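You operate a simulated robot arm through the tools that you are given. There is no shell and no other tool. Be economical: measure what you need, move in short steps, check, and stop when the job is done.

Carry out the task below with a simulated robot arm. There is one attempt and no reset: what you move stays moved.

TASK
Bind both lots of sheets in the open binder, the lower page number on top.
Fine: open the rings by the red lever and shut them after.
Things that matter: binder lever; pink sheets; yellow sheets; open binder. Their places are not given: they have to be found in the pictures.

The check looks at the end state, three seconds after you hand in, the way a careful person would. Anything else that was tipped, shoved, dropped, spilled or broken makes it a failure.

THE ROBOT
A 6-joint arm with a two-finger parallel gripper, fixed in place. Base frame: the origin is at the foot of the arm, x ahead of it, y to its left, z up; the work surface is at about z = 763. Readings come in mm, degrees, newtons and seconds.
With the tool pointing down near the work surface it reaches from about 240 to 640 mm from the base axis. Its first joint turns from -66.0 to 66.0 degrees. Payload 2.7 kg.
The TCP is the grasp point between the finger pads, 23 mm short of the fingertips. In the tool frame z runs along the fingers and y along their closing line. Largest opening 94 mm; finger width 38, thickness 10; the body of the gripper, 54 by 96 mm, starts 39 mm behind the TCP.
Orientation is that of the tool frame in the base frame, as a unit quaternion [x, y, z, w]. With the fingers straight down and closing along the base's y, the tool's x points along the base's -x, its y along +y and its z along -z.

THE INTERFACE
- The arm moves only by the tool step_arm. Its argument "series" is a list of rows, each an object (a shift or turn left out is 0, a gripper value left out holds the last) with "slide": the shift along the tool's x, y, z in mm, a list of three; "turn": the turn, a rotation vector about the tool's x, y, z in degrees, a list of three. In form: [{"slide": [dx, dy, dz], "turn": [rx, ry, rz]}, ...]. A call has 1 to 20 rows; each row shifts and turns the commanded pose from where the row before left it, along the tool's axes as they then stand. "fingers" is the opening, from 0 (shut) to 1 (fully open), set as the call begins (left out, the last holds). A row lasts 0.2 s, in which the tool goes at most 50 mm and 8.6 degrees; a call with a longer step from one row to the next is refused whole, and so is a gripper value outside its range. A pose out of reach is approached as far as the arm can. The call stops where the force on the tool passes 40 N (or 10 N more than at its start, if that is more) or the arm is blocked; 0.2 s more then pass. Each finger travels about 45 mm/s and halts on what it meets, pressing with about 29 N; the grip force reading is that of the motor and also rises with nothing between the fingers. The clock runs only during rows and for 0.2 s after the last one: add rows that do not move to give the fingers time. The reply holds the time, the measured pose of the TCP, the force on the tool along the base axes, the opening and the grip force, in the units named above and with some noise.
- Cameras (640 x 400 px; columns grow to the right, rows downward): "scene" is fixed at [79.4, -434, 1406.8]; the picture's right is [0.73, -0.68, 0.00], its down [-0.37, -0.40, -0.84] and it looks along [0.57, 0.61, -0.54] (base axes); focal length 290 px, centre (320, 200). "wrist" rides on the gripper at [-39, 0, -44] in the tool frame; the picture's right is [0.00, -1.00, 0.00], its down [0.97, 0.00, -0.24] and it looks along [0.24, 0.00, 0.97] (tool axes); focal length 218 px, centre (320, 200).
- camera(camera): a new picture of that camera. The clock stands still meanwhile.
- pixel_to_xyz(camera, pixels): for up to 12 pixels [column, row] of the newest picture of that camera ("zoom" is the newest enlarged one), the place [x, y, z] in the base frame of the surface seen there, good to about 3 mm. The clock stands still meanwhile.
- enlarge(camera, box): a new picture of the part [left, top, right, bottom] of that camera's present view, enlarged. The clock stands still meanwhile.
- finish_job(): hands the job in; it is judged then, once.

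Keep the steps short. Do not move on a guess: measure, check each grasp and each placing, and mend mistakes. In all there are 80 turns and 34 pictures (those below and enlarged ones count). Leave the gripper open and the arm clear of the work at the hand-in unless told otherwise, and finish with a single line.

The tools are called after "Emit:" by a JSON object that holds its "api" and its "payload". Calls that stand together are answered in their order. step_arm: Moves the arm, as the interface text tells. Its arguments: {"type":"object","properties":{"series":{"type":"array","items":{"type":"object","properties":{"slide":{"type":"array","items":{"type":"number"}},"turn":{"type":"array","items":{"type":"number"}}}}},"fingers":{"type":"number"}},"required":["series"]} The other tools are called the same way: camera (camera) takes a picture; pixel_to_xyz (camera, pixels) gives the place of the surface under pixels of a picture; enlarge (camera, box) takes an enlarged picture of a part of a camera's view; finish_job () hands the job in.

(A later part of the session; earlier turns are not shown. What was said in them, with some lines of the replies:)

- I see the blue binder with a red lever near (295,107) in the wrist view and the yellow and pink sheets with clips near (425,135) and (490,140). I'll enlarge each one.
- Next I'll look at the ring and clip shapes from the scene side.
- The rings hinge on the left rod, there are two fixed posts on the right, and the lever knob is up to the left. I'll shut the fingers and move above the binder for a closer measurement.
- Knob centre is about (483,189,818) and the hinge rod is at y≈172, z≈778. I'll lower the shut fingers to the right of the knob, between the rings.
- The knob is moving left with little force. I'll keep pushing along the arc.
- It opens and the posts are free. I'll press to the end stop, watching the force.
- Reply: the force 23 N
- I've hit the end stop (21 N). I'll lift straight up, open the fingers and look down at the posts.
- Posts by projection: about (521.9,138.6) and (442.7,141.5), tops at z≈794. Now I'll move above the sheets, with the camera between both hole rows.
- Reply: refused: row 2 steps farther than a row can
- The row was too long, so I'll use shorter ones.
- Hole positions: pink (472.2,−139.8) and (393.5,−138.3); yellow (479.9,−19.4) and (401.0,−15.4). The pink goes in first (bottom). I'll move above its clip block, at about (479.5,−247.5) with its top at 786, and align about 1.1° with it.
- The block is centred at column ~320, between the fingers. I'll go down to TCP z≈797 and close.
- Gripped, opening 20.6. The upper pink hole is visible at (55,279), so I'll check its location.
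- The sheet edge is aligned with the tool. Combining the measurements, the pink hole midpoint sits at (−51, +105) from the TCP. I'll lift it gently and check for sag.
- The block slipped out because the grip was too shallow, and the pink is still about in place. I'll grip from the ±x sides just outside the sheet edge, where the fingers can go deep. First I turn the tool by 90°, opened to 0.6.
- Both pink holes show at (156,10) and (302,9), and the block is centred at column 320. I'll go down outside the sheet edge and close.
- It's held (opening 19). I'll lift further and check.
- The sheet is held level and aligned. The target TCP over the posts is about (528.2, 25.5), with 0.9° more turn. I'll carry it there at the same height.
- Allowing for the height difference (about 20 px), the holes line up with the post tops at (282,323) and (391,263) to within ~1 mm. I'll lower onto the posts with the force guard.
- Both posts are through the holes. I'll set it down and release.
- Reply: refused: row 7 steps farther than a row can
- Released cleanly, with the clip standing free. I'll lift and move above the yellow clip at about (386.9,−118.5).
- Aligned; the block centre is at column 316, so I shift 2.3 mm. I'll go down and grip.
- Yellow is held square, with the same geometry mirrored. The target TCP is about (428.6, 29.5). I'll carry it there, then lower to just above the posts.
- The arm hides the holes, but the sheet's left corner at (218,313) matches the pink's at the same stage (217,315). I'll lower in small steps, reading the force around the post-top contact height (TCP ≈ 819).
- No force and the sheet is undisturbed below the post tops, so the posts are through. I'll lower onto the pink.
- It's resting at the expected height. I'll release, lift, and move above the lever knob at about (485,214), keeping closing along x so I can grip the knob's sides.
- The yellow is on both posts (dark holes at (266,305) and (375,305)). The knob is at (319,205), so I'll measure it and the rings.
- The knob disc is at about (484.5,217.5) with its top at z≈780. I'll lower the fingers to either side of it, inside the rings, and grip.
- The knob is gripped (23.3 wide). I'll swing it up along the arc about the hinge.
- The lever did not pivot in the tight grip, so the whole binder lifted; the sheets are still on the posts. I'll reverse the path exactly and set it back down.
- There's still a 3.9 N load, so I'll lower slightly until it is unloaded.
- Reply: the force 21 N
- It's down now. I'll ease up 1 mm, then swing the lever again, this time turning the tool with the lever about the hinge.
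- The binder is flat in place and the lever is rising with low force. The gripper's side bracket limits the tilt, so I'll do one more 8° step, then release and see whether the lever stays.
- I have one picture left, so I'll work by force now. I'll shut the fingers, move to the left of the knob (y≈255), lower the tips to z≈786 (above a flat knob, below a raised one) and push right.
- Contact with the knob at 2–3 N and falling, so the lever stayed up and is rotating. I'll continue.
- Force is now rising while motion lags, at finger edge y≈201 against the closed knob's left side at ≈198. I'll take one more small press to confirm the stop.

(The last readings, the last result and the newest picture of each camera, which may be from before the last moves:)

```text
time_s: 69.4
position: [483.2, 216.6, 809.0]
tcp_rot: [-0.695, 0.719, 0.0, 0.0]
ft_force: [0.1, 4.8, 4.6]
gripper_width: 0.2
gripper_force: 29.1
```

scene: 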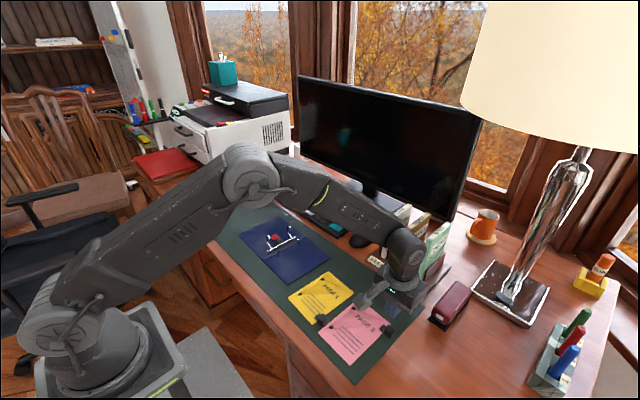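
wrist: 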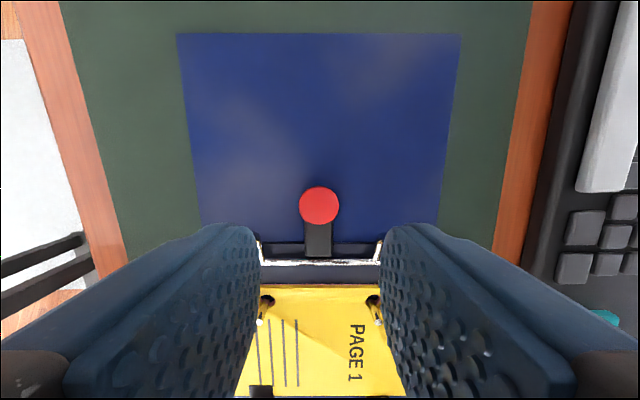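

The force is ambiguous. I'll back off 15 mm and use the last picture on the rings.

Emit:
{"api": "step_arm", "payload": {"series": [{"slide": [-8, 0, 0]}, {"slide": [-10, 0, 0]}, {}]}}

Emit:
{"api": "enlarge", "payload": {"camera": "scene", "box": [225, 190, 345, 265]}}

```text
time_s: 70.2
position: [483.1, 233.6, 808.8]
tcp_rot: [-0.695, 0.719, 0.0, -0.001]
ft_force: [0.3, 0.3, 0.1]
gripper_width: 0.0
gripper_force: 29.4
```

```text
5.33 times, centred on (285, 228) of scene
```

zoom: 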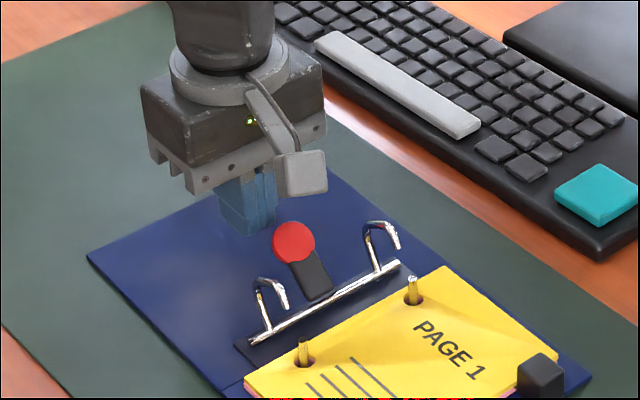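

The lever is about halfway up and the rings aren't shut; the binder also slid a little right. I'll measure from this picture.

Emit:
{"api": "pixel_to_xyz", "payload": {"camera": "zoom", "pixels": [[293, 243], [293, 228], [293, 258], [312, 275], [330, 308], [255, 340], [398, 264], [264, 281], [285, 305], [378, 226], [397, 246], [88, 256]]}}

Emit:
{"api": "pixel_to_xyz", "payload": {"camera": "zoom", "pixels": [[303, 343], [412, 280], [304, 355], [411, 296], [590, 381], [447, 262], [276, 243], [311, 243], [268, 325], [376, 268], [300, 264]]}}

```text
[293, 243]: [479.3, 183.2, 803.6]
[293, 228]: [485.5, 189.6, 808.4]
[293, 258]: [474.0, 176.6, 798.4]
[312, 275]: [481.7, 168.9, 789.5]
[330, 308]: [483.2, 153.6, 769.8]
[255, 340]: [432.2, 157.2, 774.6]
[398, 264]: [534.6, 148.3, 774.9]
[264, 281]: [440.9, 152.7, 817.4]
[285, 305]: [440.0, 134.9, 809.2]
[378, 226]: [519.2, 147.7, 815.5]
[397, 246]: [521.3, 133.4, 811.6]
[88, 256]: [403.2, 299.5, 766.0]
```

```text
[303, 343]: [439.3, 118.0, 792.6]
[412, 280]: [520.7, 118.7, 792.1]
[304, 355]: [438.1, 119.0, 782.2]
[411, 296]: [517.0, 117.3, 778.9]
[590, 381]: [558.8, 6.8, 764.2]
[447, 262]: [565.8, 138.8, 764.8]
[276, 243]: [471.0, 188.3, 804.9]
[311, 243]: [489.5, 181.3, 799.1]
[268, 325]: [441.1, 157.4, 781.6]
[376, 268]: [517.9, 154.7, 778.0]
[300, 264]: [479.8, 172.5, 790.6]
```

The binder slid about 20 mm right. The hinge is now at y≈152, the knob at about (481,185,804) and 39° up, and it needs about 28° more. The jam was finger friction, so I'll now push at the knob's back and rise with it along its arc, so nothing has to slide.

Emit:
{"api": "step_arm", "payload": {"series": [{"slide": [8, 0, 0]}, {"slide": [7, 0, 0]}, {"slide": [3, 0, -4]}, {"slide": [3.5, 0, -5]}]}}

Emit:
{"api": "step_arm", "payload": {"series": [{"slide": [2.5, 0, -3]}, {"slide": [2.5, 0, -2.5]}]}}

```text
time_s: 71.2
position: [482.4, 213.0, 818.1]
tcp_rot: [-0.694, 0.72, 0.0, 0.0]
ft_force: [-0.4, 0.6, -0.7]
gripper_width: 0.2
gripper_force: 29.2
```

```text
time_s: 71.8
position: [483.7, 207.9, 823.4]
tcp_rot: [-0.694, 0.72, 0.0, 0.001]
ft_force: [0.2, -0.3, 0.2]
gripper_width: 0.0
gripper_force: 28.7
```

Low force, moving along. Continuing to the end of the arc.

Emit:
{"api": "step_arm", "payload": {"series": [{"slide": [2.5, 0, -2]}, {"slide": [2.5, 0, -2]}]}}

Emit:
{"api": "step_arm", "payload": {"series": [{"slide": [2, 0, -1]}, {"slide": [2, 0, -1]}]}}

Emit:
{"api": "step_arm", "payload": {"series": [{"slide": [1.5, 0, 0]}]}}

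```text
time_s: 72.4
position: [483.0, 203.8, 828.4]
tcp_rot: [-0.695, 0.719, 0.0, 0.0]
ft_force: [0.7, 0.1, 0.7]
gripper_width: 0.1
gripper_force: 29.3
```

```text
time_s: 73.0
position: [482.4, 199.4, 829.8]
tcp_rot: [-0.695, 0.719, 0.0, -0.001]
ft_force: [-0.7, 0.4, 0.4]
gripper_width: 0.0
gripper_force: 29.4
```

```text
time_s: 73.4
position: [482.4, 198.2, 829.7]
tcp_rot: [-0.695, 0.719, 0.0, 0.0]
ft_force: [0.0, 0.5, 0.2]
gripper_width: 0.0
gripper_force: 29.4
```

No resistance yet at edge y≈179, so I'll keep going gently until the stop is felt.

Emit:
{"api": "step_arm", "payload": {"series": [{"slide": [2, 0, 0]}, {"slide": [1.5, 0, 0]}]}}

Emit:
{"api": "step_arm", "payload": {"series": [{"slide": [1.5, 0, 0]}, {"slide": [1, 0, 0]}]}}

```text
time_s: 74.0
position: [481.1, 194.6, 830.4]
tcp_rot: [-0.695, 0.719, 0.0, 0.0]
ft_force: [-0.4, 4.0, -0.1]
gripper_width: 0.0
gripper_force: 29.1
```

```text
time_s: 74.6
position: [481.3, 191.8, 829.1]
tcp_rot: [-0.696, 0.718, 0.0, 0.001]
ft_force: [-0.5, 3.8, 0.6]
gripper_width: 0.0
gripper_force: 29.0
```

A constant 4 N with sliding means the stop is reached at edge y≈175.6, which matches the closed knob offset from the hinge. To verify, I'll back off, rise, spread the fingers to straddle the ring spacing, and feel the ring tops from above (closed ≈811–812, unclosed ≈820+).

Emit:
{"api": "step_arm", "payload": {"series": [{"slide": [-10, 0, 0]}, {"slide": [0, 0, -45]}, {"slide": [30, 0, 0]}, {"slide": [30, -1.4, 0]}, {"slide": [20, 0, 0]}, {}, {}], "fingers": 0}}

Emit:
{"api": "step_arm", "payload": {"series": [{}, {}, {}, {}, {}], "fingers": 0.744}}

Emit:
{"api": "step_arm", "payload": {"series": [{"slide": [0, 0, 15]}, {"slide": [0, 0, 8]}, {"slide": [0, 0, 3]}, {"slide": [0, 0, 2]}, {}]}}

```text
time_s: 76.2
position: [481.9, 122.2, 874.5]
tcp_rot: [-0.695, 0.719, 0.0, 0.001]
ft_force: [1.4, 0.0, -0.2]
gripper_width: 0.1
gripper_force: 28.6
```

```text
time_s: 77.4
position: [480.9, 123.1, 874.4]
tcp_rot: [-0.695, 0.719, 0.0, 0.0]
ft_force: [0.1, -0.3, 0.5]
gripper_width: 70.2
gripper_force: 0.1
```

```text
time_s: 78.6
position: [480.7, 122.3, 847.0]
tcp_rot: [-0.694, 0.72, 0.0, 0.0]
ft_force: [0.0, 0.2, -0.3]
gripper_width: 69.6
gripper_force: 0.1
```

Emit:
{"api": "step_arm", "payload": {"series": [{"slide": [0, 0, 2]}, {"slide": [0, 0, 2]}, {"slide": [0, 0, 1.5]}, {}]}}

Emit:
{"api": "step_arm", "payload": {"series": [{"slide": [0, 0, 2]}, {"slide": [0, 0, 2]}, {}]}}

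Emit:
{"api": "step_arm", "payload": {"series": [{"slide": [0, 0, 1]}, {"slide": [0, 0, 1]}, {}]}}

```text
time_s: 79.6
position: [482.0, 122.7, 841.5]
tcp_rot: [-0.695, 0.719, 0.0, 0.0]
ft_force: [-0.3, 0.2, 0.7]
gripper_width: 69.9
gripper_force: 0.1
```

```text
time_s: 80.4
position: [480.2, 121.3, 837.3]
tcp_rot: [-0.695, 0.719, 0.0, -0.001]
ft_force: [0.4, 0.8, -0.4]
gripper_width: 69.8
gripper_force: 0.0
```

```text
time_s: 81.2
position: [482.0, 121.1, 834.4]
tcp_rot: [-0.695, 0.719, -0.001, 0.0]
ft_force: [-0.4, 0.6, -0.4]
gripper_width: 69.6
gripper_force: 0.0
```

There's no contact down to tip z≈811, so the rings are not standing open. I'll continue by millimetres.

Emit:
{"api": "step_arm", "payload": {"series": [{"slide": [0, 0, 1]}, {"slide": [0, 0, 1]}, {}]}}

Emit:
{"api": "step_arm", "payload": {"series": [{"slide": [0, 0, 1]}, {"slide": [0, 0, 1]}, {}]}}

```text
time_s: 82.0
position: [482.0, 121.9, 835.2]
tcp_rot: [-0.695, 0.719, 0.0, 0.002]
ft_force: [-4.0, -4.5, 21.3]
gripper_width: 71.3
gripper_force: 1.6
```

```text
time_s: 82.5
position: [481.4, 122.3, 835.4]
tcp_rot: [-0.695, 0.719, 0.0, 0.0]
ft_force: [-3.7, -0.3, 7.1]
gripper_width: 71.9
gripper_force: 2.3
stopped in row 2: the force on the tool passed its limit (the readings are from after the stop); the commanded pose is now the measured one
```

Firm contact at tip z≈812, the closed ring height, with no yield: the rings are shut on the posts. I'll lift straight up, clear the work and open the gripper.

Emit:
{"api": "step_arm", "payload": {"series": [{"slide": [0, 0, -10]}, {"slide": [0, 0, -30]}, {"slide": [0, 0, -45]}, {"slide": [0, 0, -45]}, {"slide": [0, 25, -35]}, {"slide": [0, 25, -35]}, {"slide": [0, 25, -35]}, {}]}}

Emit:
{"api": "step_arm", "payload": {"series": [{}, {}, {}], "fingers": 1}}

```text
time_s: 84.3
position: [405.2, 123.7, 1070.3]
tcp_rot: [-0.695, 0.719, 0.0, 0.0]
ft_force: [-0.6, -0.1, -0.3]
gripper_width: 69.7
gripper_force: 0.1
```

```text
time_s: 85.1
position: [406.1, 124.4, 1069.2]
tcp_rot: [-0.695, 0.719, -0.001, 0.002]
ft_force: [0.5, -0.1, -0.8]
gripper_width: 94.2
gripper_force: 0.0
```

The arm is clear and the gripper is open. I'll hand in.

Emit:
{"api": "finish_job", "payload": {}}

```text
The job is handed in.
```

Both lots are on the binder posts with yellow page 1 over pink page 2, and the rings are shut, confirmed by touch at the closed height (no pictures were left); the binder was briefly lifted and slid about 20 mm right while closing.
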